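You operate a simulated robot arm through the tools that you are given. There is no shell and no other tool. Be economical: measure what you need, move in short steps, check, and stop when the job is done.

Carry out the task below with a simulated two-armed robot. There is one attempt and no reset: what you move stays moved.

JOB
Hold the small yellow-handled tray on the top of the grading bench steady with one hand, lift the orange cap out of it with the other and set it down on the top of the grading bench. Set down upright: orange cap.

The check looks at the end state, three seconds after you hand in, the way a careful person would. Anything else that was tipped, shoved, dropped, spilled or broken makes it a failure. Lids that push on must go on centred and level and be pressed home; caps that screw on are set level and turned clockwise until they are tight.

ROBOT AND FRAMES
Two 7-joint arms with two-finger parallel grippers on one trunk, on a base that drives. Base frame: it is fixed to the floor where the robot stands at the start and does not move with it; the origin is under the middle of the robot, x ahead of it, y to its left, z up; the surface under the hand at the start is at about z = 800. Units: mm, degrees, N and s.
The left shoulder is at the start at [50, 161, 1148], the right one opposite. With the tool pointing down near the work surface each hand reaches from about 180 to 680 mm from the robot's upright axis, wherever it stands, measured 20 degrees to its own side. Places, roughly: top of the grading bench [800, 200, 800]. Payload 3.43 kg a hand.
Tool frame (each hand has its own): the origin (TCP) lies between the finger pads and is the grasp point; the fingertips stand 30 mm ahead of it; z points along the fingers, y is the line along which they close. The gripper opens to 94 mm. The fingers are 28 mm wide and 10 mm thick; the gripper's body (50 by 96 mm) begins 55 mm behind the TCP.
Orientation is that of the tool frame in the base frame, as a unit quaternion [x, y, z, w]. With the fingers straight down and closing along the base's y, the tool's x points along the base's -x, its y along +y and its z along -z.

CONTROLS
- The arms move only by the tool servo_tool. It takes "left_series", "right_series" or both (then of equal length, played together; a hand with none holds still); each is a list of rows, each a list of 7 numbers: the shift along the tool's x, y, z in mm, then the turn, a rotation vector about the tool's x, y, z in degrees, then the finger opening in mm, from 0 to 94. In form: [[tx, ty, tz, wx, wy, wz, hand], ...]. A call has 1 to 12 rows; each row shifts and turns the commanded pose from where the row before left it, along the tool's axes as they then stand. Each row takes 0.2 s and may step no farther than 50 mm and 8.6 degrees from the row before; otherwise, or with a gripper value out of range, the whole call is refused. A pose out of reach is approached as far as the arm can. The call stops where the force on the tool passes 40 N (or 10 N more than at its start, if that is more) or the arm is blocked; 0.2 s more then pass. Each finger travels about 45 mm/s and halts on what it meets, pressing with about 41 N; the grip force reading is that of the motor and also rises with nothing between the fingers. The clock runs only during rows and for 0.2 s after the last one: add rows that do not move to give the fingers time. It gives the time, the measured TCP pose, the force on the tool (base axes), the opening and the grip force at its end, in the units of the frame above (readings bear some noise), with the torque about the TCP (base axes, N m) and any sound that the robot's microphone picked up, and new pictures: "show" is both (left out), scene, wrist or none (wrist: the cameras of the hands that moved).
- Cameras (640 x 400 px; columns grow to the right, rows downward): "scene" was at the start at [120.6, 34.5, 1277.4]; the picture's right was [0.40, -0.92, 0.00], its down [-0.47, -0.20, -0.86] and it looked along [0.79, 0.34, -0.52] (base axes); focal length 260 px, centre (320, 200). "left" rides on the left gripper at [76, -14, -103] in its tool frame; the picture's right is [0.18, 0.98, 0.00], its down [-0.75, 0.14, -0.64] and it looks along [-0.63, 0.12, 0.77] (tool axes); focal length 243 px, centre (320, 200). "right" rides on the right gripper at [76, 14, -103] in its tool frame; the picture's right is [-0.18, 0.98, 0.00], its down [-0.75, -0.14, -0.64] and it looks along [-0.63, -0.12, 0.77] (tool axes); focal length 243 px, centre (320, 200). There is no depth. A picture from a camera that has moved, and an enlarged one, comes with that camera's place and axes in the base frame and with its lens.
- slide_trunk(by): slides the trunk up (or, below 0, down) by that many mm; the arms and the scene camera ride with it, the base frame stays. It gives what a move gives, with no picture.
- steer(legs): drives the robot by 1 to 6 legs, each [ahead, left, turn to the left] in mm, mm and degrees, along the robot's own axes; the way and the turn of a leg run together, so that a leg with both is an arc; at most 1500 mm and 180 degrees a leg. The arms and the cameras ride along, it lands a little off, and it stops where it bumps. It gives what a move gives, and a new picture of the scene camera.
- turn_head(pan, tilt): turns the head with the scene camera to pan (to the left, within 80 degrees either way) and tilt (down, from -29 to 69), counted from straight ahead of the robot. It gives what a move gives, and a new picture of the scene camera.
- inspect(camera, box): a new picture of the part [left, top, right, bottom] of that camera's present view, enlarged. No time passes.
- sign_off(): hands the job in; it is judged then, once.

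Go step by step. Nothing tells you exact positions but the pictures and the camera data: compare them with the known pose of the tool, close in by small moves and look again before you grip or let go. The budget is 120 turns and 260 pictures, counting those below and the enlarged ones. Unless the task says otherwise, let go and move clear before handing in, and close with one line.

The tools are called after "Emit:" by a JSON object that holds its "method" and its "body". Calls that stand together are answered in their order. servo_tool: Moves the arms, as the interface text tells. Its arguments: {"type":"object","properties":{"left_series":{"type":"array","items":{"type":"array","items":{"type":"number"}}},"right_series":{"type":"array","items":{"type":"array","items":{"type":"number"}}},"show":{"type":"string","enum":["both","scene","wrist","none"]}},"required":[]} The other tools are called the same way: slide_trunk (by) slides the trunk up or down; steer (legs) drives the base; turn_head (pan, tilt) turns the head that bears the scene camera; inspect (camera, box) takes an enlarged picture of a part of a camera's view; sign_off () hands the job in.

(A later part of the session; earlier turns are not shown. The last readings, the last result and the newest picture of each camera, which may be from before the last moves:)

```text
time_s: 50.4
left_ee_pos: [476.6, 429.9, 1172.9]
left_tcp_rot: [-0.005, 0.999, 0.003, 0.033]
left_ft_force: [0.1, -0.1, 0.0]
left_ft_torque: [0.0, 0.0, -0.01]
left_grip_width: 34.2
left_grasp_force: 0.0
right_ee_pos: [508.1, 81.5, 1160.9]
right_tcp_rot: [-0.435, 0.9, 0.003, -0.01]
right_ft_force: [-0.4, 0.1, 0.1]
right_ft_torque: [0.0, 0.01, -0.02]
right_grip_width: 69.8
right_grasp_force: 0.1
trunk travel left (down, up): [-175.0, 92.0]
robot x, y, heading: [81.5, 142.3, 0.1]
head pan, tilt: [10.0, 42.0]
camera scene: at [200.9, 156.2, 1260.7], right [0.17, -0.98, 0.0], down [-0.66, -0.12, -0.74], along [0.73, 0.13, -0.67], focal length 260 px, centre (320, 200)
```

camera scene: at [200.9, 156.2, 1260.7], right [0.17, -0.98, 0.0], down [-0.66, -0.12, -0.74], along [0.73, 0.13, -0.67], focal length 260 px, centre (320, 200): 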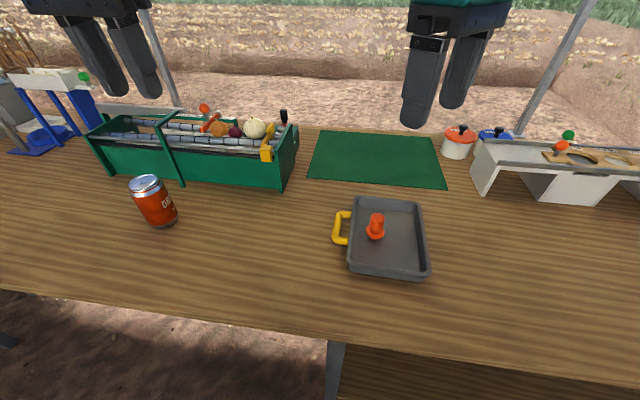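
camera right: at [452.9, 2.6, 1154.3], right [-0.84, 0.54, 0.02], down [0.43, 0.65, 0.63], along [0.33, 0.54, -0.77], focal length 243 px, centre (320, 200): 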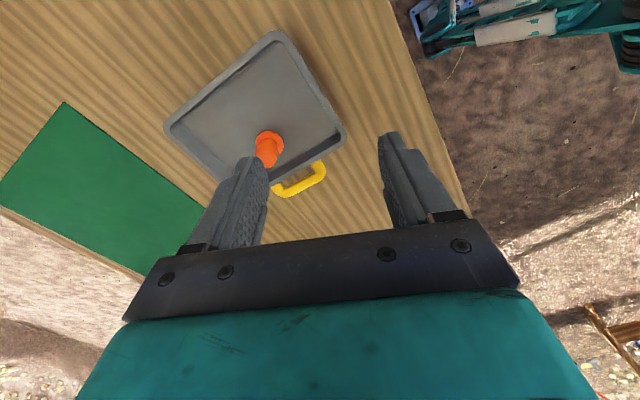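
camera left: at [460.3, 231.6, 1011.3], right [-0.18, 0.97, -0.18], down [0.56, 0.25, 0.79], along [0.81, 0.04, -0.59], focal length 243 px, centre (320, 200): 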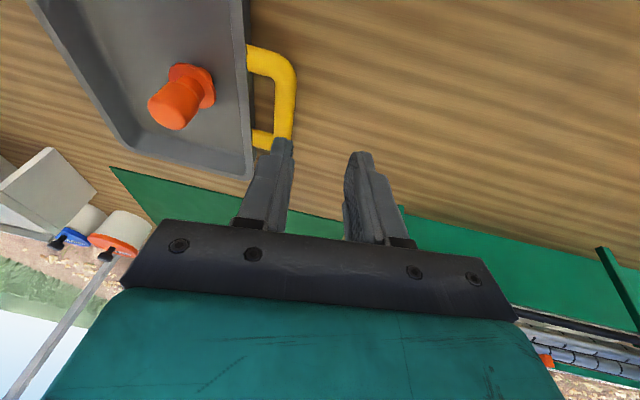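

Lower the left hand straight down over the empty bench left of the tray.

Emit:
{"method": "servo_tool", "body": {"left_series": [[0, -5, 30, 0, 3.8, 0, 34], [0, -5, 30, 0, 0, 0, 34], [0, -5, 30, 0, 0, 0, 34], [0, -5, 30, 0, 0, 0, 34], [0, -5, 30, 0, 0, 0, 34], [0, -5, 30, 0, 0, 0, 34], [0, -5, 30, 0, 0, 0, 34], [0, -5, 30, 0, 0, 0, 34], [0, -5, 30, 0, 0, 0, 34], [0, -5, 20, 0, 0, 0, 34]], "show": "scene"}}

```text
time_s: 52.6
left_ee_pos: [479.7, 381.5, 884.8]
left_tcp_rot: [-0.005, 1.0, 0.002, 0.0]
left_ft_force: [-0.1, 0.1, 0.4]
left_ft_torque: [0.02, 0.04, -0.01]
left_grip_width: 33.9
left_grasp_force: 0.0
right_ee_pos: [508.7, 81.3, 1161.4]
right_tcp_rot: [-0.436, 0.9, 0.004, -0.01]
right_ft_force: [0.1, -0.8, -0.4]
right_ft_torque: [0.0, -0.01, 0.01]
right_grip_width: 70.0
right_grasp_force: 0.0
trunk travel left (down, up): [-175.0, 92.0]
robot x, y, heading: [78.3, 141.6, 0.0]
head pan, tilt: [10.0, 42.0]
camera scene: at [201.1, 156.2, 1260.7], right [0.17, -0.98, 0.0], down [-0.66, -0.12, -0.74], along [0.73, 0.13, -0.67], focal length 260 px, centre (320, 200)
```

scene: 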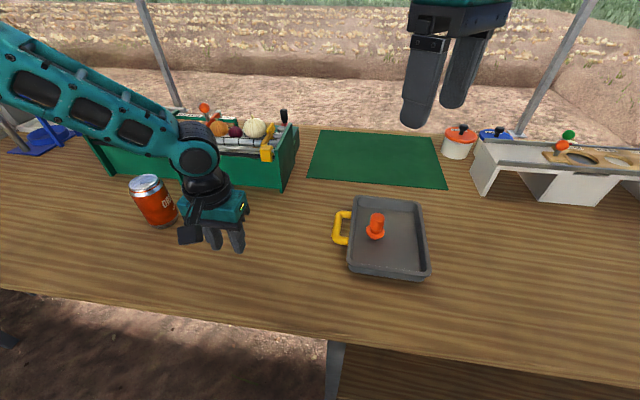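

That worked freely. Now slide inward/forward along the surface toward the handle (stopping clear of it).

Emit:
{"method": "servo_tool", "body": {"left_series": [[-14, -17, 0, 0, 0, 0, 34], [-14, -17, 0, 0, 0, 0, 34], [-14, -17, 0, 0, 0, 0, 34], [-14, -17, 0, 0, 0, 0, 34], [-14, -17, 0, 0, 0, 0, 34], [-14, -17, 0, 0, 0, 0, 34], [-14, -17, 0, 0, 0, 0, 34], [-14, -17, 0, 0, 0, 0, 34]], "show": "scene"}}

```text
time_s: 54.4
left_ee_pos: [541.0, 312.6, 924.1]
left_tcp_rot: [-0.005, 1.0, 0.004, 0.0]
left_ft_force: [0.5, 0.3, 0.0]
left_ft_torque: [0.02, -0.02, 0.0]
left_grip_width: 33.8
left_grasp_force: 0.1
left hand out of reach, approached as far as the arm can: row 4, 5, 6, 7, 8
right_ee_pos: [508.3, 81.2, 1162.3]
right_tcp_rot: [-0.436, 0.9, 0.003, -0.009]
right_ft_force: [0.2, -0.5, -0.8]
right_ft_torque: [0.03, 0.04, 0.03]
right_grip_width: 70.0
right_grasp_force: 0.0
trunk travel left (down, up): [-175.0, 92.0]
robot x, y, heading: [82.3, 140.9, -0.0]
head pan, tilt: [10.0, 42.0]
camera scene: at [200.9, 156.3, 1260.7], right [0.17, -0.98, 0.0], down [-0.66, -0.12, -0.74], along [0.73, 0.13, -0.67], focal length 260 px, centre (320, 200)
```

scene: 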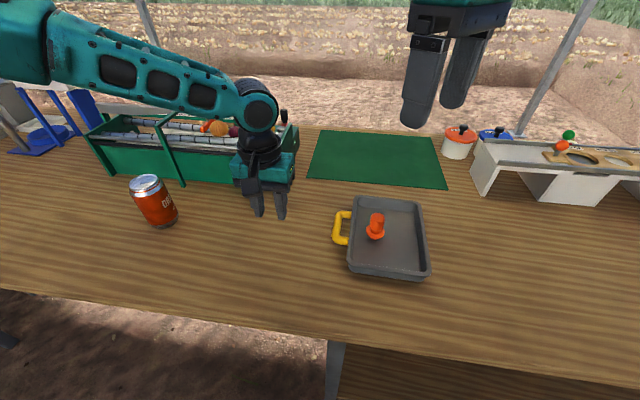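

Stuck again, earlier than before. Let me view the arm's elbow now.

Emit:
{"method": "turn_head", "body": {"pan": 55, "tilt": 20}}

```text
time_s: 55.5
left_ee_pos: [540.2, 312.7, 925.9]
left_tcp_rot: [-0.004, 1.0, 0.003, 0.0]
left_ft_force: [0.3, -0.7, 0.1]
left_ft_torque: [0.01, 0.0, -0.02]
left_grip_width: 34.2
left_grasp_force: 0.0
right_ee_pos: [509.2, 80.6, 1162.6]
right_tcp_rot: [-0.436, 0.9, 0.003, -0.01]
right_ft_force: [0.8, -1.1, 0.6]
right_ft_torque: [-0.01, -0.01, -0.01]
right_grip_width: 69.9
right_grasp_force: 0.0
trunk travel left (down, up): [-175.0, 92.0]
robot x, y, heading: [75.8, 143.1, -0.1]
head pan, tilt: [55.0, 20.0]
camera scene: at [172.1, 218.0, 1295.0], right [0.82, -0.57, 0.0], down [-0.2, -0.28, -0.94], along [0.54, 0.77, -0.34], focal length 260 px, centre (320, 200)
```

scene: 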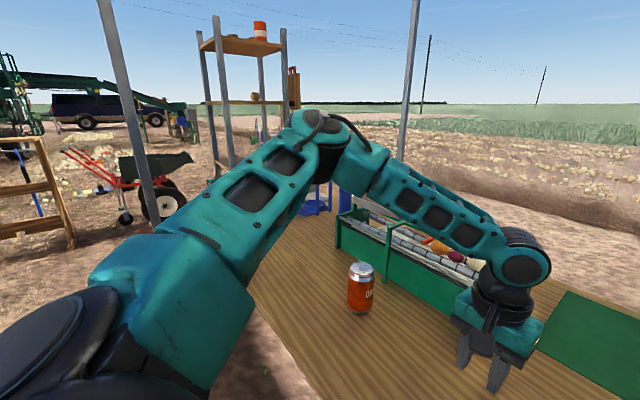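

The elbow is pinned about 40° outboard, so straight-down poses near the centre line are unreachable; leaning the tools back toward each arm's own side fixes that. New plan: left hand pinches the tray's near wall (closing along x) leaning outward to +y, right hand takes the cap leaning toward (-x,-y). First shift the base and turn the left tool.

Emit:
{"method": "steer", "body": {"legs": [[0, -40, 0]]}}

Emit:
{"method": "servo_tool", "body": {"left_series": [[20, 35, -12, 0, 0, 0, 40], [20, 35, -12, 0, 0, 0, 40], [0, 0, 0, 0, 0, 8.2, 40], [0, 0, 0, 0, 0, 8.2, 40], [0, 0, 0, 0, 0, 8.2, 40], [0, 0, 0, 0, 0, 8.2, 40], [0, 0, 0, 0, 0, 8.2, 40], [0, 0, 0, 0, 0, 8.2, 40], [0, 0, 0, 0, 0, 8.2, 40], [0, 0, 0, 0, 0, 8.2, 40]], "show": "none"}}

Emit:
{"method": "servo_tool", "body": {"left_series": [[0, 0, 0, 0, -7, 0, 40], [0, 0, 0, 0, -7, 0, 40], [0, 0, 0, 0, -7, 0, 40], [0, 0, 0, 0, -7, 0, 40], [0, 0, 0, 0, -7, 0, 40], [0, 0, 0, 0, 0, 0, 40]], "show": "wrist"}}

```text
time_s: 56.6
left_ee_pos: [540.1, 273.3, 924.8]
left_tcp_rot: [-0.004, 1.0, 0.003, 0.0]
left_ft_force: [0.0, 0.4, -0.3]
left_ft_torque: [0.03, 0.01, 0.01]
left_grip_width: 33.9
left_grasp_force: 0.0
right_ee_pos: [507.8, 41.3, 1162.6]
right_tcp_rot: [-0.436, 0.9, 0.003, -0.009]
right_ft_force: [0.5, 0.2, 0.4]
right_ft_torque: [-0.01, 0.03, -0.01]
right_grip_width: 70.2
right_grasp_force: 0.0
trunk travel left (down, up): [-175.0, 92.0]
robot x, y, heading: [83.5, 101.1, -0.2]
head pan, tilt: [55.0, 20.0]
camera scene: at [172.0, 178.3, 1295.1], right [0.82, -0.57, 0.0], down [-0.2, -0.28, -0.94], along [0.54, 0.77, -0.34], focal length 260 px, centre (320, 200)
```

scene: 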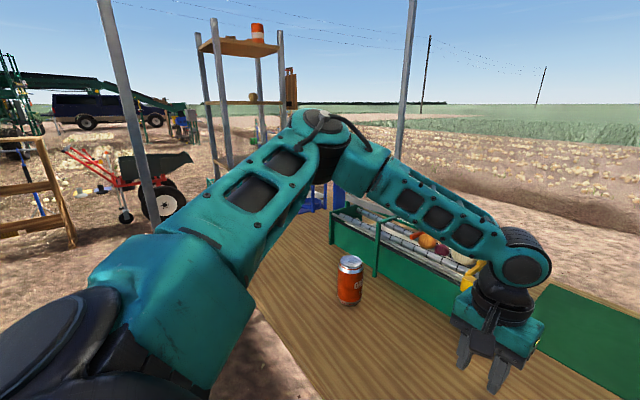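

```text
time_s: 58.8
left_ee_pos: [500.0, 343.2, 949.1]
left_tcp_rot: [0.54, 0.842, 0.002, -0.001]
left_ft_force: [0.0, -0.1, -0.1]
left_ft_torque: [-0.01, -0.01, -0.01]
left_grip_width: 40.0
left_grasp_force: 0.1
right_ee_pos: [507.6, 41.7, 1162.2]
right_tcp_rot: [-0.436, 0.9, 0.004, -0.009]
right_ft_force: [0.2, -0.1, 0.3]
right_ft_torque: [-0.01, -0.02, 0.0]
right_grip_width: 69.9
right_grasp_force: 0.2
trunk travel left (down, up): [-175.0, 92.0]
robot x, y, heading: [80.9, 104.6, -0.1]
head pan, tilt: [55.0, 20.0]
```

```text
time_s: 60.2
left_ee_pos: [499.8, 343.4, 949.0]
left_tcp_rot: [0.513, 0.804, -0.16, 0.253]
left_ft_force: [0.5, 0.0, 0.2]
left_ft_torque: [-0.01, -0.03, 0.0]
left_grip_width: 40.1
left_grasp_force: 0.1
right_ee_pos: [508.9, 41.4, 1162.2]
right_tcp_rot: [-0.436, 0.9, 0.004, -0.009]
right_ft_force: [0.2, 0.6, -0.6]
right_ft_torque: [-0.04, 0.03, -0.02]
right_grip_width: 69.8
right_grasp_force: 0.0
trunk travel left (down, up): [-175.0, 92.0]
robot x, y, heading: [79.6, 103.4, -0.3]
head pan, tilt: [55.0, 20.0]
camera left: at [436.1, 447.1, 989.6], right [0.83, 0.55, -0.1], down [0.23, -0.17, 0.96], along [0.51, -0.82, -0.27], focal length 243 px, centre (320, 200)
```

left: 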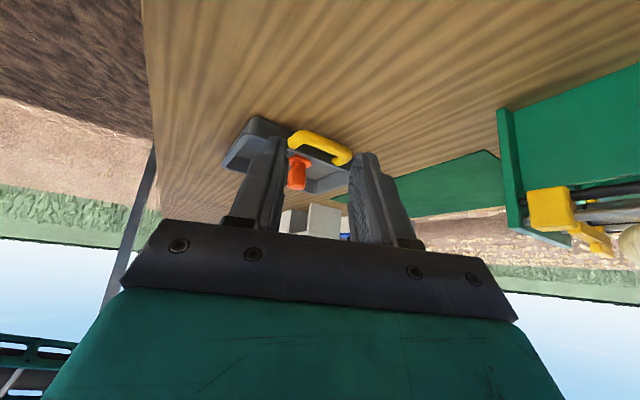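

Works freely. Finish the yaw to 90° and approach the near wall's pre-grasp.

Emit:
{"method": "servo_tool", "body": {"left_series": [[0, 0, 0, 4.7, 0, 6.7, 50], [0, 0, 0, 4.7, 0, 6.7, 50], [0, 0, 0, 4.7, 0, 6.7, 50], [-22.8, 0.6, 25.7, 0, 0, 0, 50], [-22.8, 0.6, 25.7, 0, 0, 0, 50], [-22.8, 0.6, 25.7, 0, 0, 0, 50], [-22.8, 0.6, 25.7, 0, 0, 0, 50], [-22.8, 0.6, 25.7, 0, 0, 0, 50], [0, 0, 0, 0, 0, 0, 50]], "show": "wrist"}}

Emit:
{"method": "turn_head", "body": {"pan": 0, "tilt": 50}}

```text
time_s: 62.2
left_ee_pos: [501.9, 177.1, 906.8]
left_tcp_rot: [0.672, 0.678, -0.21, 0.212]
left_ft_force: [-0.4, 0.1, 0.3]
left_ft_torque: [-0.01, 0.0, -0.03]
left_grip_width: 49.9
left_grasp_force: 0.2
right_ee_pos: [507.9, 41.0, 1161.4]
right_tcp_rot: [-0.436, 0.9, 0.004, -0.009]
right_ft_force: [-0.4, 0.1, 0.0]
right_ft_torque: [-0.01, 0.0, 0.02]
right_grip_width: 70.1
right_grasp_force: 0.0
trunk travel left (down, up): [-175.0, 92.0]
robot x, y, heading: [79.7, 104.1, -0.0]
head pan, tilt: [55.0, 20.0]
camera left: at [487.8, 298.0, 947.2], right [0.98, 0.16, -0.11], down [0.14, -0.25, 0.96], along [0.12, -0.95, -0.27], focal length 243 px, centre (320, 200)
```

left: 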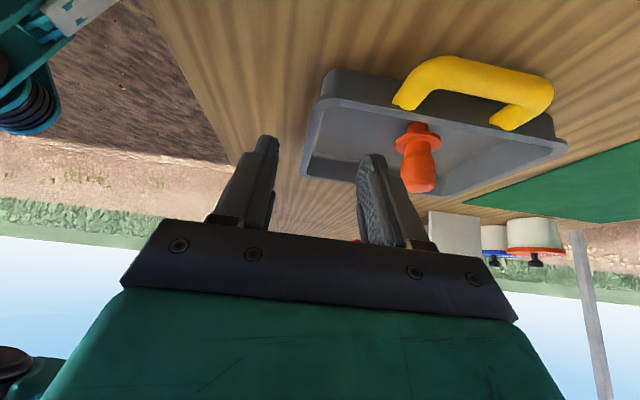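

```text
time_s: 63.4
left_ee_pos: [503.1, 176.4, 907.2]
left_tcp_rot: [0.673, 0.677, -0.211, 0.212]
left_ft_force: [-0.5, -0.5, 0.2]
left_ft_torque: [0.02, 0.03, -0.01]
left_grip_width: 50.1
left_grasp_force: 0.1
right_ee_pos: [508.4, 40.4, 1162.2]
right_tcp_rot: [-0.436, 0.9, 0.004, -0.01]
right_ft_force: [1.0, 0.5, -0.2]
right_ft_torque: [0.04, 0.0, 0.01]
right_grip_width: 69.9
right_grasp_force: 0.1
trunk travel left (down, up): [-175.0, 92.0]
robot x, y, heading: [84.1, 105.0, -0.0]
head pan, tilt: [0.0, 50.0]
camera scene: at [195.5, 102.5, 1249.5], right [0.0, -1.0, 0.0], down [-0.77, 0.0, -0.64], along [0.64, 0.0, -0.77], focal length 260 px, centre (320, 200)
```

scene: 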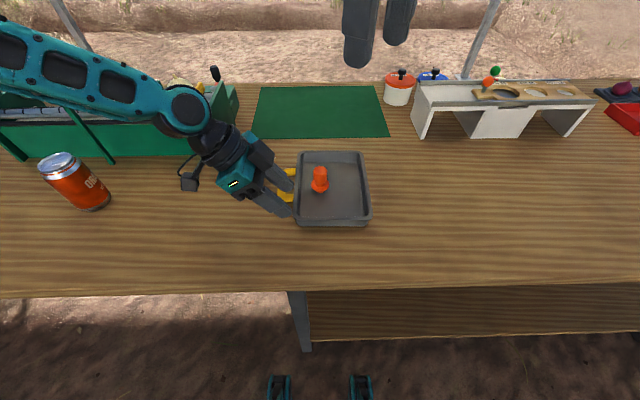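

The left hand reaches now. Zooming to measure the near wall relative to the fingers.

Emit:
{"method": "inspect", "body": {"camera": "scene", "box": [240, 145, 390, 235]}}

```text
4.27 times, centred on (315, 190) of scene
camera zoom: at [195.5, 102.5, 1249.5], right [0.0, -1.0, 0.0], down [-0.77, 0.0, -0.64], along [0.64, 0.0, -0.77], focal length 1109 px, centre (341, 243)
```

zoom: 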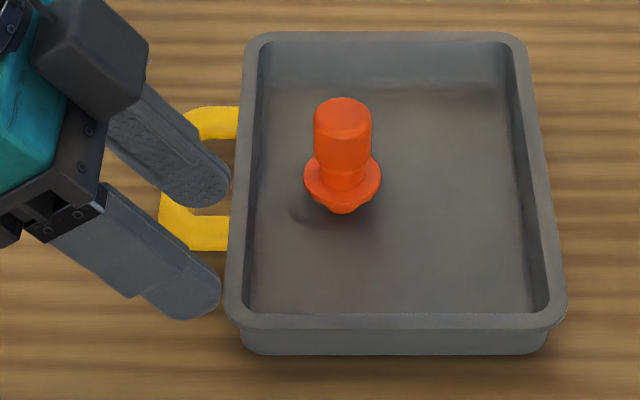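

The near wall's rim is at x≈490–497, tray y −1…156; cap axis ≈ (595.5, 101). Descend the left hand most of the way over the wall, then check.

Emit:
{"method": "servo_tool", "body": {"left_series": [[-2, -1.75, 20.9, 0, 0, 0, 50], [-2, -1.75, 20.9, 0, 0, 0, 50], [-2, -1.75, 12, 0, 0, 0, 50], [0, 0, 0, 0, 0, 0, 50]], "show": "wrist"}}

Emit:
{"method": "inspect", "body": {"camera": "scene", "box": [240, 145, 390, 235]}}

```text
time_s: 64.4
left_ee_pos: [479.9, 171.6, 896.7]
left_tcp_rot: [0.673, 0.677, -0.21, 0.212]
left_ft_force: [0.2, 0.1, -0.7]
left_ft_torque: [-0.04, 0.0, -0.03]
left_grip_width: 49.9
left_grasp_force: 0.0
left hand out of reach, approached as far as the arm can: row 1, 2, 3
right_ee_pos: [507.7, 41.0, 1161.1]
right_tcp_rot: [-0.436, 0.9, 0.003, -0.009]
right_ft_force: [0.5, 0.3, 0.3]
right_ft_torque: [-0.02, 0.02, -0.01]
right_grip_width: 69.9
right_grasp_force: 0.1
trunk travel left (down, up): [-175.0, 92.0]
robot x, y, heading: [79.5, 100.0, 0.2]
head pan, tilt: [0.0, 50.0]
camera left: at [465.5, 293.8, 936.6], right [0.98, 0.16, -0.1], down [0.14, -0.25, 0.96], along [0.12, -0.95, -0.27], focal length 243 px, centre (320, 200)
```

left: 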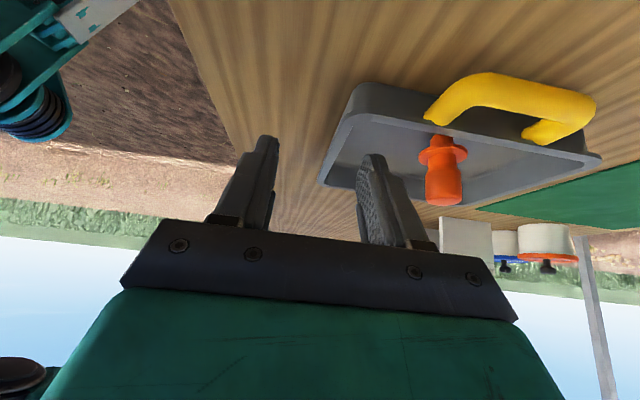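

```text
4.27 times, centred on (315, 190) of scene
camera zoom: at [195.5, 102.4, 1249.4], right [0.0, -1.0, 0.0], down [-0.77, 0.0, -0.64], along [0.64, 0.0, -0.77], focal length 1109 px, centre (341, 243)
```

zoom: 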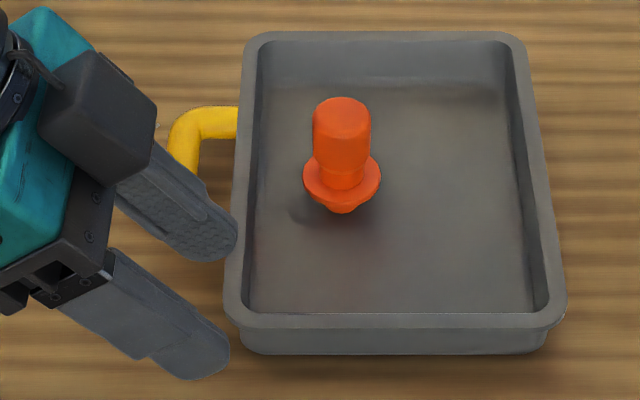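

The pinned elbow sits high, so lowering the trunk and leaning more buys reach. I'll raise the left hand, re-centre the base (y≈125, slightly ahead) and lower the trunk fully.

Emit:
{"method": "servo_tool", "body": {"left_series": [[-5.3, 0, -30.9, 0, 0, 0, 50], [-5.3, 0, -30.9, 0, 0, 0, 50], [-5.3, 0, -30.9, 0, 0, 0, 50], [-5.3, 0, -30.9, 0, 0, 0, 50], [-5.3, 0, -30.9, 0, 0, 0, 50], [-5.3, 0, -30.9, 0, 0, 0, 50]], "show": "none"}}

Emit:
{"method": "steer", "body": {"legs": [[13, 22, 0]]}}

Emit:
{"method": "slide_trunk", "body": {"by": -174}}

```text
time_s: 65.8
left_ee_pos: [480.5, 251.8, 1065.4]
left_tcp_rot: [0.673, 0.677, -0.211, 0.211]
left_ft_force: [-0.5, 0.0, -0.8]
left_ft_torque: [0.01, 0.0, -0.01]
left_grip_width: 49.9
left_grasp_force: 0.1
right_ee_pos: [507.5, 40.7, 1161.2]
right_tcp_rot: [-0.436, 0.9, 0.003, -0.009]
right_ft_force: [-1.2, -0.3, 0.8]
right_ft_torque: [0.02, -0.04, 0.0]
right_grip_width: 70.2
right_grasp_force: 0.1
trunk travel left (down, up): [-175.0, 92.0]
robot x, y, heading: [80.6, 101.3, -0.1]
head pan, tilt: [0.0, 50.0]
```

```text
time_s: 66.7
left_ee_pos: [488.5, 272.4, 1065.4]
left_tcp_rot: [0.675, 0.675, -0.211, 0.211]
left_ft_force: [0.2, 0.7, -0.6]
left_ft_torque: [-0.05, -0.05, 0.02]
left_grip_width: 50.0
left_grasp_force: 0.1
right_ee_pos: [515.2, 60.5, 1162.0]
right_tcp_rot: [-0.433, 0.901, 0.003, -0.009]
right_ft_force: [0.1, 0.1, 0.3]
right_ft_torque: [0.0, 0.01, -0.01]
right_grip_width: 70.1
right_grasp_force: 0.0
trunk travel left (down, up): [-175.0, 92.0]
robot x, y, heading: [94.1, 124.5, -0.4]
head pan, tilt: [0.0, 50.0]
camera scene: at [202.5, 122.8, 1249.5], right [0.0, -1.0, 0.0], down [-0.77, 0.0, -0.64], along [0.64, 0.0, -0.77], focal length 260 px, centre (320, 200)
```

scene: 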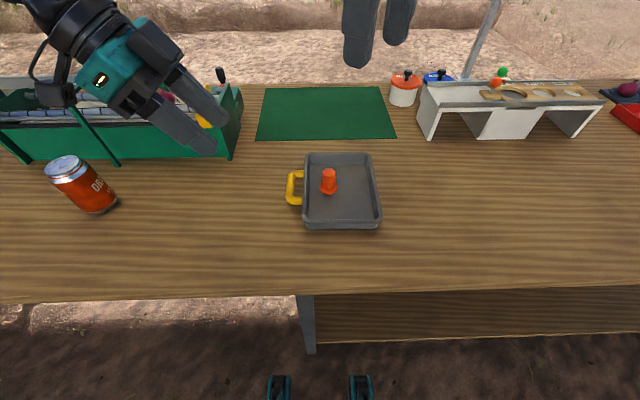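

```text
time_s: 68.7
left_ee_pos: [488.6, 270.2, 892.1]
left_tcp_rot: [0.675, 0.675, -0.211, 0.211]
left_ft_force: [0.7, 0.1, 1.2]
left_ft_torque: [-0.02, 0.0, 0.0]
left_grip_width: 50.2
left_grasp_force: 0.0
right_ee_pos: [514.6, 60.2, 987.7]
right_tcp_rot: [-0.432, 0.902, 0.003, -0.009]
right_ft_force: [-0.5, 0.3, -0.2]
right_ft_torque: [0.02, 0.0, 0.0]
right_grip_width: 69.8
right_grasp_force: 0.1
trunk travel left (down, up): [-1.0, 266.0]
robot x, y, heading: [87.0, 121.6, -0.4]
head pan, tilt: [0.0, 50.0]
```

Increase the left lean to 48° and approach the near wall pre-grasp.

Emit:
{"method": "servo_tool", "body": {"left_series": [[0, 0, 0, 0, -6.5, 0, 50], [0, 0, 0, 0, -6.5, 0, 50], [-15.3, 1.9, 21.5, 0, 0, 0, 50], [-15.3, 1.9, 21.5, 0, 0, 0, 50], [-15.3, 1.9, 21.5, 0, 0, 0, 50], [-15.3, 1.9, 21.5, 0, 0, 0, 50], [0, 0, 0, 0, 0, 0, 50]], "show": "scene"}}

Emit:
{"method": "inspect", "body": {"camera": "scene", "box": [240, 130, 420, 242]}}

```text
time_s: 70.3
left_ee_pos: [497.8, 164.9, 878.6]
left_tcp_rot: [0.645, 0.648, -0.285, 0.286]
left_ft_force: [-0.1, 0.6, -0.2]
left_ft_torque: [0.02, 0.02, 0.01]
left_grip_width: 50.0
left_grasp_force: 0.1
right_ee_pos: [515.3, 59.9, 988.2]
right_tcp_rot: [-0.434, 0.901, 0.003, -0.009]
right_ft_force: [-1.2, 0.1, -0.2]
right_ft_torque: [-0.01, -0.01, 0.02]
right_grip_width: 70.0
right_grasp_force: 0.1
trunk travel left (down, up): [-1.0, 266.0]
robot x, y, heading: [86.4, 128.5, -0.3]
head pan, tilt: [0.0, 50.0]
camera scene: at [202.9, 122.6, 1075.4], right [0.0, -1.0, 0.0], down [-0.77, 0.0, -0.64], along [0.64, 0.0, -0.77], focal length 260 px, centre (320, 200)
```

scene: 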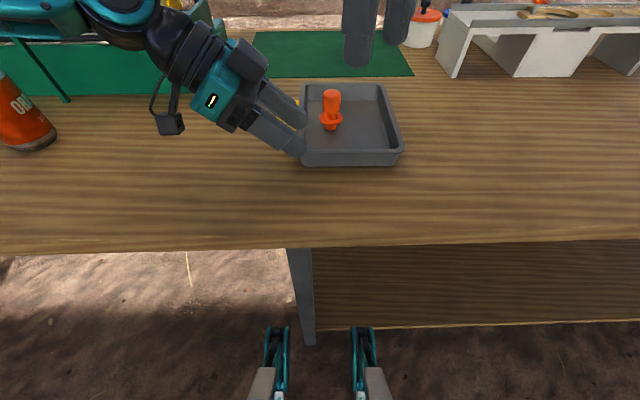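

```text
3.56 times, centred on (330, 186) of scene
camera zoom: at [202.9, 122.6, 1075.4], right [0.0, -1.0, 0.0], down [-0.77, 0.0, -0.64], along [0.64, 0.0, -0.77], focal length 924 px, centre (284, 250)
```

zoom: 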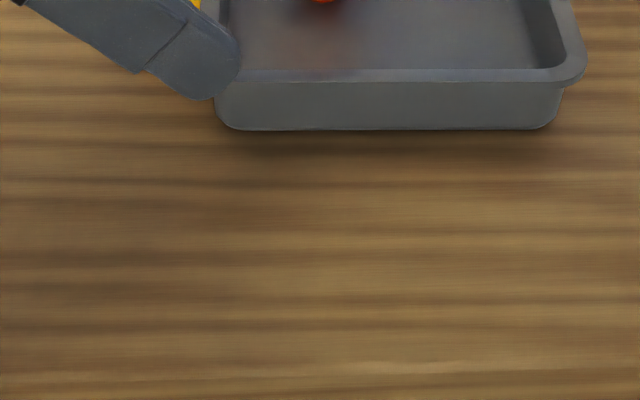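

Free and on line. Descend so the fingers straddle the wall.

Emit:
{"method": "servo_tool", "body": {"left_series": [[-0.4, -0.9, 19.7, 0, 0, 0, 50], [-0.4, -0.9, 19.7, 0, 0, 0, 50], [-0.4, -0.9, 19.7, 0, 0, 0, 50], [0, 0, 0, 0, 0, 0, 50]], "show": "wrist"}}

Emit:
{"method": "inspect", "body": {"camera": "scene", "box": [250, 70, 410, 170]}}

```text
time_s: 71.3
left_ee_pos: [491.6, 119.8, 840.3]
left_tcp_rot: [0.646, 0.648, -0.286, 0.286]
left_ft_force: [-0.3, -0.4, 0.1]
left_ft_torque: [0.0, -0.03, 0.01]
left_grip_width: 50.0
left_grasp_force: 0.0
right_ee_pos: [515.3, 60.2, 987.1]
right_tcp_rot: [-0.433, 0.901, 0.003, -0.01]
right_ft_force: [-0.8, 0.1, -0.1]
right_ft_torque: [0.01, 0.0, -0.02]
right_grip_width: 70.2
right_grasp_force: 0.0
trunk travel left (down, up): [-1.0, 266.0]
robot x, y, heading: [89.2, 123.6, -0.6]
head pan, tilt: [0.0, 50.0]
camera left: at [478.0, 247.7, 852.3], right [0.98, 0.13, -0.14], down [0.14, -0.03, 0.99], along [0.12, -0.99, -0.05], focal length 243 px, centre (320, 200)
```

left: 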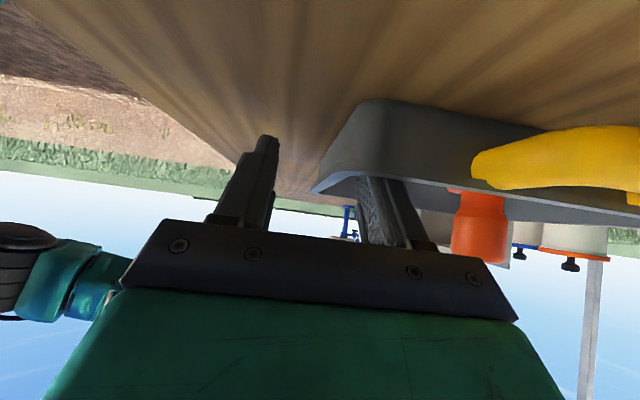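

```text
4.00 times, centred on (330, 120) of scene
camera zoom: at [202.9, 122.7, 1075.4], right [0.0, -1.0, 0.0], down [-0.77, 0.0, -0.64], along [0.64, 0.0, -0.77], focal length 1040 px, centre (280, 520)
```

zoom: 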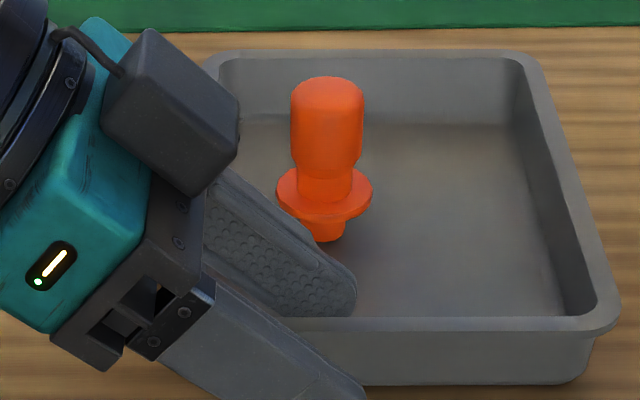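

Fingers straddle the wall without contact. I'll centre 2 mm and close the left gripper on the wall.

Emit:
{"method": "servo_tool", "body": {"left_series": [[0, 2, 0, 0, 0, 0, 40], [0, 0, 0, 0, 0, 0, 30], [0, 0, 0, 0, 0, 0, 20], [0, 0, 0, 0, 0, 0, 14], [0, 0, 0, 0, 0, 0, 8], [0, 0, 0, 0, 0, 0, 4], [0, 0, 0, 0, 0, 0, 2], [0, 0, 0, 0, 0, 0, 2]], "show": "wrist"}}

Emit:
{"method": "inspect", "body": {"camera": "scene", "box": [250, 70, 410, 170]}}

```text
time_s: 73.1
left_ee_pos: [495.1, 119.5, 840.7]
left_tcp_rot: [0.646, 0.648, -0.286, 0.286]
left_ft_force: [1.8, -0.4, 1.4]
left_ft_torque: [0.0, 0.0, -0.02]
left_grip_width: 6.9
left_grasp_force: 40.8
right_ee_pos: [514.3, 60.8, 987.0]
right_tcp_rot: [-0.433, 0.901, 0.003, -0.009]
right_ft_force: [-0.3, 0.4, 0.4]
right_ft_torque: [0.01, -0.01, -0.04]
right_grip_width: 70.1
right_grasp_force: 0.1
trunk travel left (down, up): [-1.0, 266.0]
robot x, y, heading: [89.3, 123.4, -0.2]
head pan, tilt: [0.0, 50.0]
camera left: at [480.7, 247.8, 852.7], right [0.98, 0.13, -0.14], down [0.14, -0.03, 0.99], along [0.12, -0.99, -0.05], focal length 243 px, centre (320, 200)
```

left: 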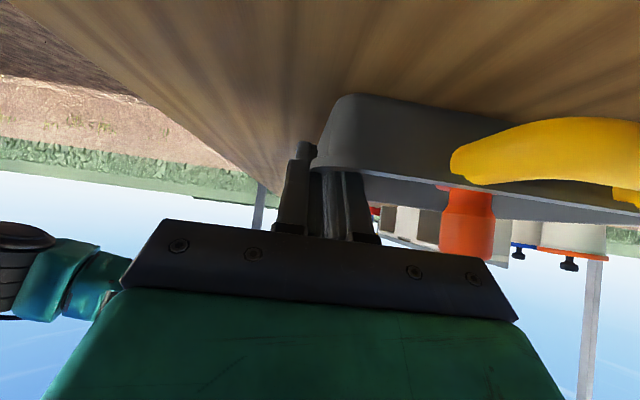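

```text
4.00 times, centred on (330, 120) of scene
camera zoom: at [202.9, 122.7, 1075.5], right [0.0, -1.0, 0.0], down [-0.77, 0.0, -0.64], along [0.64, 0.0, -0.77], focal length 1040 px, centre (280, 520)
```

zoom: 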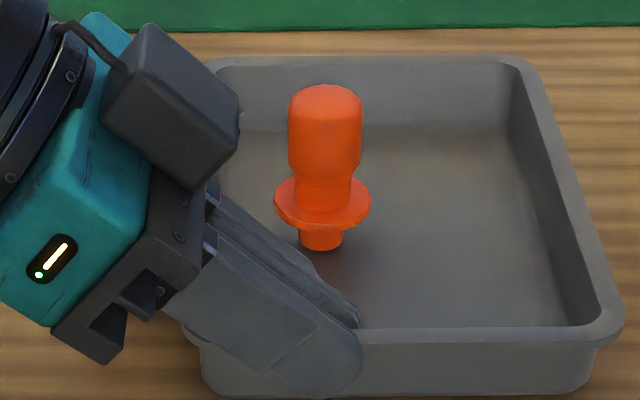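

The wall is firmly gripped (6.9 mm, tray drawn ~4 mm toward me, level). Now orient the right hand (yaw −70°, lean 50°) and bring it to the cap pre-grasp.

Emit:
{"method": "servo_tool", "body": {"right_series": [[0, 0, 0, 0, 0, -6.3, 60], [0, 0, 0, 0, 0, -6.3, 60], [0, 0, 0, 0, 0, -6.3, 60], [0, 0, 0, 0, -8.3, 0, 60], [0, 0, 0, 0, -8.3, 0, 60], [0, 0, 0, 0, -8.3, 0, 60], [0, 0, 0, 0, -8.3, 0, 60], [0, 0, 0, 0, -8.3, 0, 60], [0, 0, 0, 0, -8.3, 0, 60], [0, 0, 0, 0, 0, 0, 60]], "show": "both"}}

```text
time_s: 75.3
left_ee_pos: [494.5, 119.1, 840.5]
left_tcp_rot: [0.646, 0.647, -0.286, 0.286]
left_ft_force: [-0.1, -0.7, 2.5]
left_ft_torque: [-0.02, 0.03, 0.04]
left_grip_width: 6.9
left_grasp_force: 40.9
right_ee_pos: [493.8, 67.7, 983.6]
right_tcp_rot: [-0.542, 0.774, 0.196, 0.262]
right_ft_force: [0.5, -0.1, -0.5]
right_ft_torque: [0.01, -0.03, 0.03]
right_grip_width: 60.0
right_grasp_force: 0.0
right hand out of reach, approached as far as the arm can: row 3, 9
trunk travel left (down, up): [-1.0, 266.0]
robot x, y, heading: [91.2, 122.2, -0.3]
head pan, tilt: [0.0, 50.0]
camera scene: at [202.6, 122.7, 1075.5], right [0.0, -1.0, 0.0], down [-0.77, 0.0, -0.64], along [0.64, 0.0, -0.77], focal length 260 px, centre (320, 200)
camera right: at [438.4, -45.5, 1016.0], right [-0.87, 0.47, 0.13], down [0.22, 0.13, 0.97], along [0.44, 0.87, -0.21], focal length 243 px, centre (320, 200)
```

scene: 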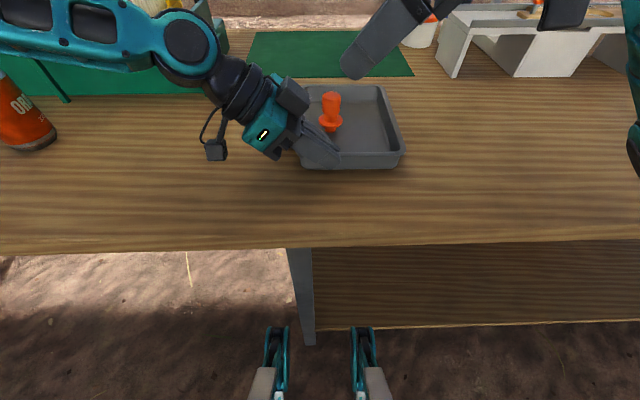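
right: 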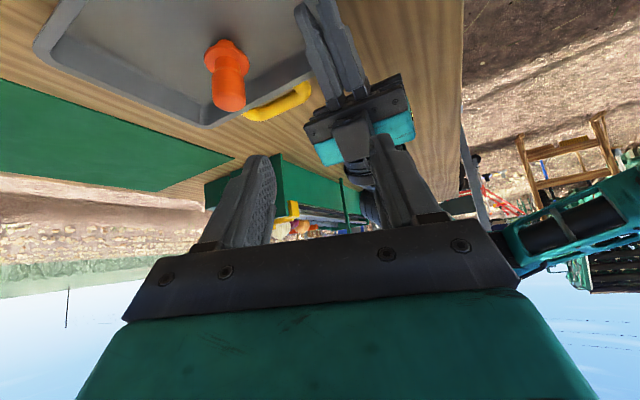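

Lean is 38° so far, which may suffice. Move toward the cap pre-grasp.

Emit:
{"method": "servo_tool", "body": {"right_series": [[6.3, -20.3, 14.5, 0, 0, 0, 60], [6.3, -20.3, 14.5, 0, 0, 0, 60], [6.3, -20.3, 14.5, 0, 0, 0, 60], [6.3, -20.3, 14.5, 0, 0, 0, 60], [0, 0, 0, 0, 0, 0, 60]], "show": "both"}}

```text
time_s: 76.5
left_ee_pos: [493.5, 120.7, 840.3]
left_tcp_rot: [0.646, 0.648, -0.286, 0.286]
left_ft_force: [-2.1, -0.6, 1.9]
left_ft_torque: [0.0, 0.03, 0.02]
left_grip_width: 6.8
left_grasp_force: 41.2
right_ee_pos: [493.9, 67.2, 982.3]
right_tcp_rot: [-0.541, 0.775, 0.196, 0.263]
right_ft_force: [0.2, -0.6, -0.5]
right_ft_torque: [0.0, 0.03, -0.01]
right_grip_width: 60.0
right_grasp_force: 0.0
right hand out of reach, approached as far as the arm can: row 1, 2, 3, 4
trunk travel left (down, up): [-1.0, 266.0]
robot x, y, heading: [88.8, 124.0, -0.3]
head pan, tilt: [0.0, 50.0]
camera scene: at [202.6, 122.7, 1075.5], right [0.0, -1.0, 0.0], down [-0.77, 0.0, -0.64], along [0.64, 0.0, -0.77], focal length 260 px, centre (320, 200)
camera right: at [438.4, -45.5, 1016.1], right [-0.87, 0.47, 0.13], down [0.22, 0.13, 0.97], along [0.44, 0.87, -0.21], focal length 243 px, centre (320, 200)
```

scene: 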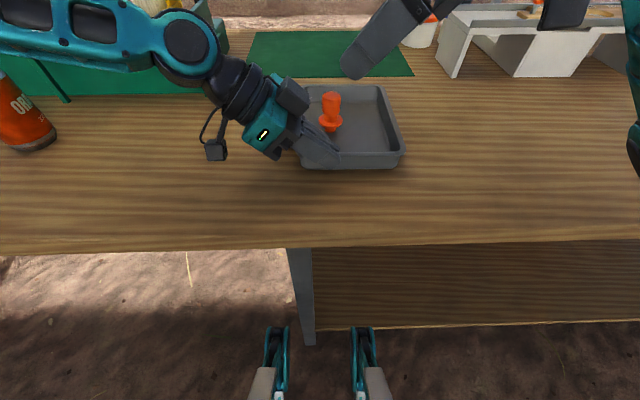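
right: 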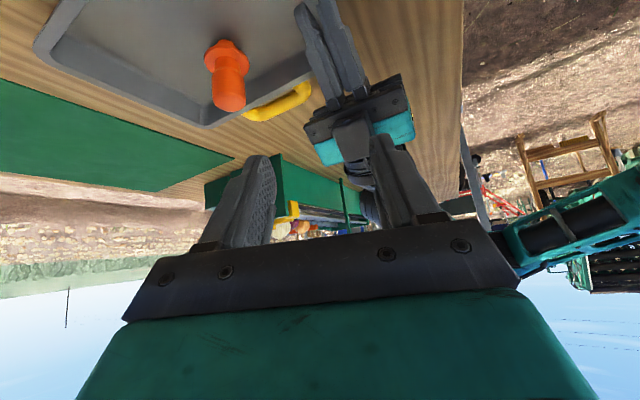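

The right arm is pinned the same way the left was. I'll move it outward to the right, where it can reorient freely, then approach from there.

Emit:
{"method": "servo_tool", "body": {"right_series": [[25.4, -8, -20.2, 0, 0, 0, 60], [25.4, -8, -20.2, 0, 0, 0, 60], [25.4, -8, -20.2, 0, 0, 0, 60], [25.4, -8, -20.2, 0, 0, 0, 60], [25.4, -8, -20.2, 0, 0, 0, 60], [25.4, -8, -20.2, 0, 0, 0, 60]], "show": "none"}}

```text
time_s: 77.9
left_ee_pos: [493.6, 119.3, 840.6]
left_tcp_rot: [0.645, 0.648, -0.286, 0.286]
left_ft_force: [-2.1, -0.9, 2.0]
left_ft_torque: [0.04, 0.02, 0.04]
left_grip_width: 6.8
left_grasp_force: 41.1
right_ee_pos: [492.6, 66.8, 981.8]
right_tcp_rot: [-0.542, 0.774, 0.196, 0.263]
right_ft_force: [0.4, 0.8, -0.5]
right_ft_torque: [0.0, -0.01, -0.05]
right_grip_width: 59.8
right_grasp_force: 0.0
right hand out of reach, approached as far as the arm can: row 1, 2, 3, 4, 5, 6
trunk travel left (down, up): [-1.0, 266.0]
robot x, y, heading: [87.8, 120.6, -0.2]
head pan, tilt: [0.0, 50.0]
```

It doesn't move at all; let me undo the lean step by step and see the right arm.

Emit:
{"method": "servo_tool", "body": {"right_series": [[0, 0, 0, 0, 8, 0, 60], [0, 0, 0, 0, 8, 0, 60], [0, 0, 0, 0, 8, 0, 60], [0, 0, 0, 0, 8, 0, 60], [0, 0, 0, 0, 6, 0, 60]], "show": "none"}}

Emit:
{"method": "turn_head", "body": {"pan": -50, "tilt": 15}}

```text
time_s: 79.1
left_ee_pos: [493.9, 119.6, 840.9]
left_tcp_rot: [0.645, 0.648, -0.285, 0.287]
left_ft_force: [-1.7, 2.5, 3.3]
left_ft_torque: [-0.06, -0.03, 0.02]
left_grip_width: 6.8
left_grasp_force: 41.3
right_ee_pos: [495.3, 66.5, 982.4]
right_tcp_rot: [-0.574, 0.819, 0.008, -0.005]
right_ft_force: [0.2, -0.5, 0.8]
right_ft_torque: [0.02, 0.0, -0.01]
right_grip_width: 59.9
right_grasp_force: 0.1
trunk travel left (down, up): [-1.0, 266.0]
robot x, y, heading: [87.9, 127.1, -0.4]
head pan, tilt: [0.0, 50.0]
```

```text
time_s: 80.2
left_ee_pos: [493.4, 120.0, 840.6]
left_tcp_rot: [0.645, 0.648, -0.285, 0.286]
left_ft_force: [-0.7, 1.2, 1.9]
left_ft_torque: [0.11, -0.01, 0.01]
left_grip_width: 6.8
left_grasp_force: 41.1
right_ee_pos: [494.6, 67.0, 983.0]
right_tcp_rot: [-0.575, 0.818, 0.008, -0.004]
right_ft_force: [-0.2, -0.2, 1.0]
right_ft_torque: [-0.01, 0.03, -0.03]
right_grip_width: 60.0
right_grasp_force: 0.1
trunk travel left (down, up): [-1.0, 266.0]
robot x, y, heading: [87.8, 127.3, -0.1]
head pan, tilt: [-50.0, 15.0]
camera scene: at [185.4, 51.4, 1129.2], right [-0.77, -0.64, 0.0], down [-0.17, 0.2, -0.97], along [0.62, -0.74, -0.26], focal length 260 px, centre (320, 200)
```

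scene: 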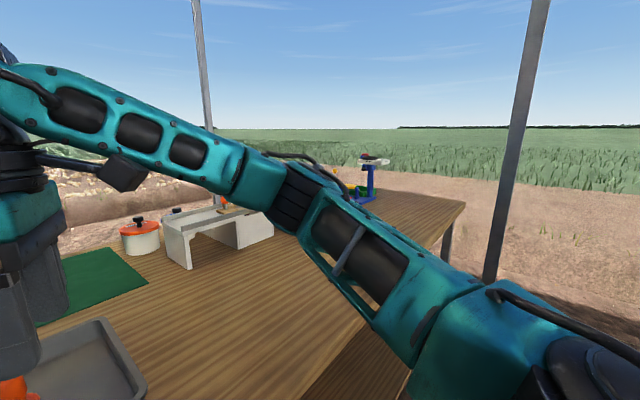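

Free again. Move the right hand outward first (upright), then lean there.

Emit:
{"method": "servo_tool", "body": {"right_series": [[35, -10.9, 3.4, 0, 0, 0, 60], [35, -10.9, 3.4, 0, 0, 0, 60], [35, -10.9, 3.4, 0, 0, 0, 60], [35, -10.9, 3.4, 0, 0, 0, 60], [35, -10.9, 3.4, 0, 0, 0, 60], [35, -10.9, 3.4, 0, 0, 0, 60], [0, 0, 0, 0, -8, 0, 60], [0, 0, 0, 0, -8, 0, 60], [0, 0, 0, 0, -8, 0, 60], [0, 0, 0, 0, -8, 0, 60], [0, 0, 0, 0, -8, 0, 60]], "show": "none"}}

```text
time_s: 82.6
left_ee_pos: [493.8, 121.8, 841.2]
left_tcp_rot: [0.646, 0.647, -0.286, 0.286]
left_ft_force: [-0.7, 0.1, 1.2]
left_ft_torque: [0.1, 0.01, 0.07]
left_grip_width: 6.8
left_grasp_force: 41.2
right_ee_pos: [390.2, -66.2, 952.8]
right_tcp_rot: [-0.536, 0.771, 0.205, 0.276]
right_ft_force: [-0.2, -0.3, 0.7]
right_ft_torque: [0.02, 0.01, -0.04]
right_grip_width: 60.0
right_grasp_force: 0.1
right hand out of reach, approached as far as the arm can: row 1, 2, 3, 4, 5, 6, 8, 9, 10, 11
trunk travel left (down, up): [-1.0, 266.0]
robot x, y, heading: [86.7, 125.3, -0.4]
head pan, tilt: [-50.0, 15.0]
```

Unwind the lean and most of the yaw, then go outward with a natural yaw.

Emit:
{"method": "servo_tool", "body": {"right_series": [[0, 0, 0, 0, 8, 0, 60], [0, 0, 0, 0, 8, 0, 60], [0, 0, 0, 0, 8, 0, 60], [0, 0, 0, 0, 8, 0, 60], [0, 0, 0, 0, 8, 0, 60], [0, 0, 0, 0, 0, 8, 60], [0, 0, 0, 0, 0, 8, 60], [0, 0, 0, 0, 0, 8, 60], [0, 0, 0, 0, 0, 8, 60], [0, 0, 0, 0, 0, 8, 60], [0, 0, 0, 0, 0, 8, 60], [0, 0, 0, 0, 0, 8, 60]], "show": "none"}}

```text
time_s: 85.2
left_ee_pos: [495.4, 119.9, 840.3]
left_tcp_rot: [0.646, 0.647, -0.286, 0.287]
left_ft_force: [-0.4, 1.8, 1.7]
left_ft_torque: [0.05, 0.0, -0.02]
left_grip_width: 6.8
left_grasp_force: 41.1
right_ee_pos: [389.3, -66.3, 952.1]
right_tcp_rot: [-0.123, 0.992, 0.006, -0.007]
right_ft_force: [0.4, -0.1, -0.5]
right_ft_torque: [0.02, -0.02, -0.02]
right_grip_width: 60.2
right_grasp_force: 0.0
trunk travel left (down, up): [-1.0, 266.0]
robot x, y, heading: [88.3, 123.0, 0.0]
head pan, tilt: [-50.0, 15.0]
```

Emit:
{"method": "servo_tool", "body": {"right_series": [[-4.4, -32, 0, 0, 0, 0, 60], [-4.4, -32, 0, 0, 0, 0, 60], [-4.4, -32, 0, 0, 0, 0, 60], [-4.4, -32, 0, 0, 0, 0, 60], [-4.4, -32, 0, 0, 0, 0, 60], [0, 0, 0, 0, 0, -8, 60], [0, 0, 0, 0, 0, -8, 60], [0, 0, 0, 0, 0, -8, 60], [0, 0, 0, 0, 0, -8, 60]], "show": "scene"}}

```text
time_s: 87.2
left_ee_pos: [494.6, 120.4, 839.5]
left_tcp_rot: [0.645, 0.648, -0.285, 0.287]
left_ft_force: [-0.1, 1.5, 1.6]
left_ft_torque: [-0.21, -0.02, 0.01]
left_grip_width: 6.7
left_grasp_force: 41.0
right_ee_pos: [432.7, -175.7, 946.0]
right_tcp_rot: [-0.392, 0.92, 0.007, -0.005]
right_ft_force: [-0.5, -0.2, -0.1]
right_ft_torque: [-0.02, -0.02, 0.0]
right_grip_width: 59.8
right_grasp_force: 0.1
right hand out of reach, approached as far as the arm can: row 8, 9
trunk travel left (down, up): [-1.0, 266.0]
robot x, y, heading: [86.2, 126.8, -0.1]
head pan, tilt: [-50.0, 15.0]
camera scene: at [185.4, 51.3, 1129.2], right [-0.77, -0.64, 0.0], down [-0.17, 0.2, -0.97], along [0.62, -0.74, -0.26], focal length 260 px, centre (320, 200)
```

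scene: 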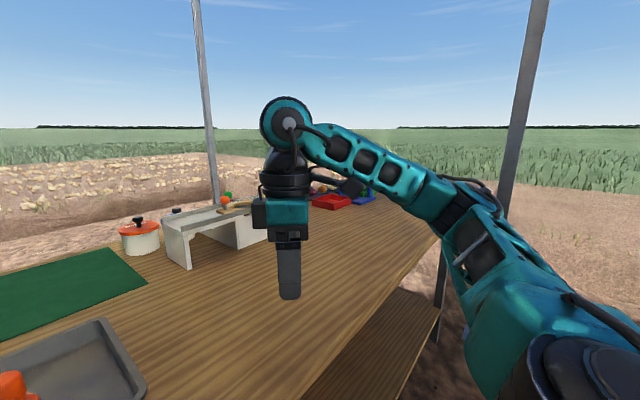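

Here the natural yaw is about −40°. Back off the yaw slightly, lean along the forearm direction, and move in with it.

Emit:
{"method": "servo_tool", "body": {"right_series": [[0, 0, 0, 0, 0, 8, 60], [0, 0, 0, 0, -8, 0, 60], [0, 0, 0, 0, -8, 0, 60], [0, 0, 0, 0, -8, 0, 60], [0, 0, 0, 0, -8, 0, 60], [0, 0, 0, 0, -8, 0, 60], [0, 0, 0, 0, 0, 0, 60]], "show": "none"}}

```text
time_s: 88.8
left_ee_pos: [494.3, 119.7, 841.0]
left_tcp_rot: [0.646, 0.648, -0.285, 0.287]
left_ft_force: [0.4, 0.6, 0.9]
left_ft_torque: [0.25, -0.02, 0.02]
left_grip_width: 6.8
left_grasp_force: 41.2
right_ee_pos: [434.2, -171.0, 944.4]
right_tcp_rot: [-0.317, 0.899, 0.109, 0.283]
right_ft_force: [-0.2, 0.0, 0.1]
right_ft_torque: [-0.02, 0.03, -0.02]
right_grip_width: 60.2
right_grasp_force: 0.0
right hand out of reach, approached as far as the arm can: row 5
trunk travel left (down, up): [-1.0, 266.0]
robot x, y, heading: [88.7, 122.8, -0.1]
head pan, tilt: [-50.0, 15.0]
```

Leaned 35° along azimuth 40°. Now move inward toward the cap at safe height.

Emit:
{"method": "servo_tool", "body": {"right_series": [[-21.6, 11.9, 13.1, 0, 0, 0, 60], [-21.6, 11.9, 13.1, 0, 0, 0, 60], [-21.6, 11.9, 13.1, 0, 0, 0, 60], [-21.6, 11.9, 13.1, 0, 0, 0, 60], [-21.6, 11.9, 13.1, 0, 0, 0, 60], [-21.6, 11.9, 13.1, 0, 0, 0, 60], [-21.6, 11.9, 13.1, 0, 0, 0, 60], [-21.6, 11.9, 13.1, 0, 0, 0, 60], [0, 0, 0, 0, 0, 0, 60]], "show": "none"}}

Emit:
{"method": "turn_head", "body": {"pan": -10, "tilt": 45}}

```text
time_s: 90.8
left_ee_pos: [495.3, 119.8, 840.9]
left_tcp_rot: [0.646, 0.647, -0.285, 0.286]
left_ft_force: [-0.7, -0.1, 0.7]
left_ft_torque: [0.0, -0.03, 0.04]
left_grip_width: 6.7
left_grasp_force: 41.6
right_ee_pos: [529.5, 29.2, 961.5]
right_tcp_rot: [-0.317, 0.899, 0.108, 0.283]
right_ft_force: [0.7, -0.1, 0.4]
right_ft_torque: [0.0, 0.0, 0.0]
right_grip_width: 60.3
right_grasp_force: 0.0
trunk travel left (down, up): [-1.0, 266.0]
robot x, y, heading: [85.3, 127.1, -0.1]
head pan, tilt: [-50.0, 15.0]
```

```text
time_s: 91.9
left_ee_pos: [495.1, 119.8, 840.2]
left_tcp_rot: [0.646, 0.648, -0.285, 0.286]
left_ft_force: [-0.5, -0.4, 0.8]
left_ft_torque: [-0.06, -0.03, 0.0]
left_grip_width: 6.6
left_grasp_force: 40.5
right_ee_pos: [530.1, 28.7, 961.7]
right_tcp_rot: [-0.317, 0.899, 0.11, 0.283]
right_ft_force: [0.2, 0.6, 0.0]
right_ft_torque: [0.02, -0.02, -0.01]
right_grip_width: 60.2
right_grasp_force: 0.0
trunk travel left (down, up): [-1.0, 266.0]
robot x, y, heading: [89.4, 124.4, -0.6]
head pan, tilt: [-10.0, 45.0]
camera scene: at [205.8, 108.5, 1082.4], right [-0.18, -0.98, 0.0], down [-0.7, 0.13, -0.71], along [0.7, -0.13, -0.71], focal length 260 px, centre (320, 200)
```

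scene: 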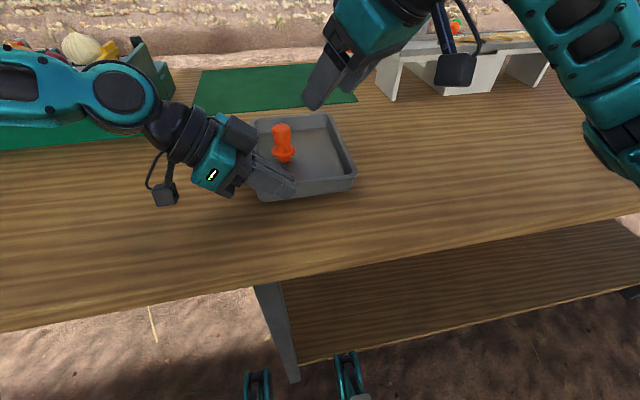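

Reachable all the way. Move to ~60 mm before the cap along the tool axis and look.

Emit:
{"method": "servo_tool", "body": {"right_series": [[-4.5, 4.55, 19.1, 0, 0, 0, 60], [-4.5, 4.55, 19.1, 0, 0, 0, 60], [-4.5, 4.55, 19.1, 0, 0, 0, 60], [-4.5, 4.55, 19.1, 0, 0, 0, 60], [0, 0, 0, 0, 0, 0, 60]], "show": "wrist"}}

Emit:
{"method": "inspect", "body": {"camera": "scene", "box": [220, 60, 380, 210]}}

```text
time_s: 93.1
left_ee_pos: [495.0, 120.8, 841.0]
left_tcp_rot: [0.645, 0.648, -0.285, 0.286]
left_ft_force: [-1.0, -0.3, 1.3]
left_ft_torque: [-0.02, -0.01, 0.04]
left_grip_width: 7.0
left_grasp_force: 40.4
right_ee_pos: [563.5, 83.2, 910.3]
right_tcp_rot: [-0.317, 0.898, 0.11, 0.283]
right_ft_force: [0.0, 0.0, -1.1]
right_ft_torque: [-0.04, -0.02, -0.01]
right_grip_width: 59.8
right_grasp_force: 0.0
trunk travel left (down, up): [-1.0, 266.0]
robot x, y, heading: [89.6, 125.1, -0.3]
head pan, tilt: [-10.0, 45.0]
camera right: at [460.1, 15.9, 949.6], right [-0.5, 0.86, 0.12], down [0.29, 0.03, 0.96], along [0.81, 0.52, -0.26], focal length 243 px, centre (320, 200)
```

right: 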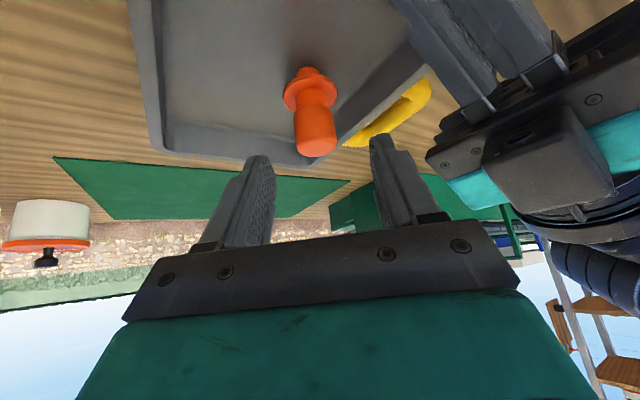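

```text
2.67 times, centred on (300, 135) of scene
camera zoom: at [205.8, 108.6, 1082.4], right [-0.18, -0.98, 0.0], down [-0.7, 0.13, -0.71], along [0.7, -0.13, -0.71], focal length 693 px, centre (373, 373)
```

zoom: 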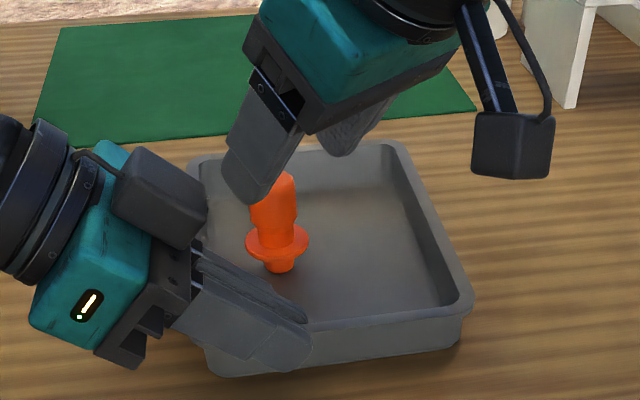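

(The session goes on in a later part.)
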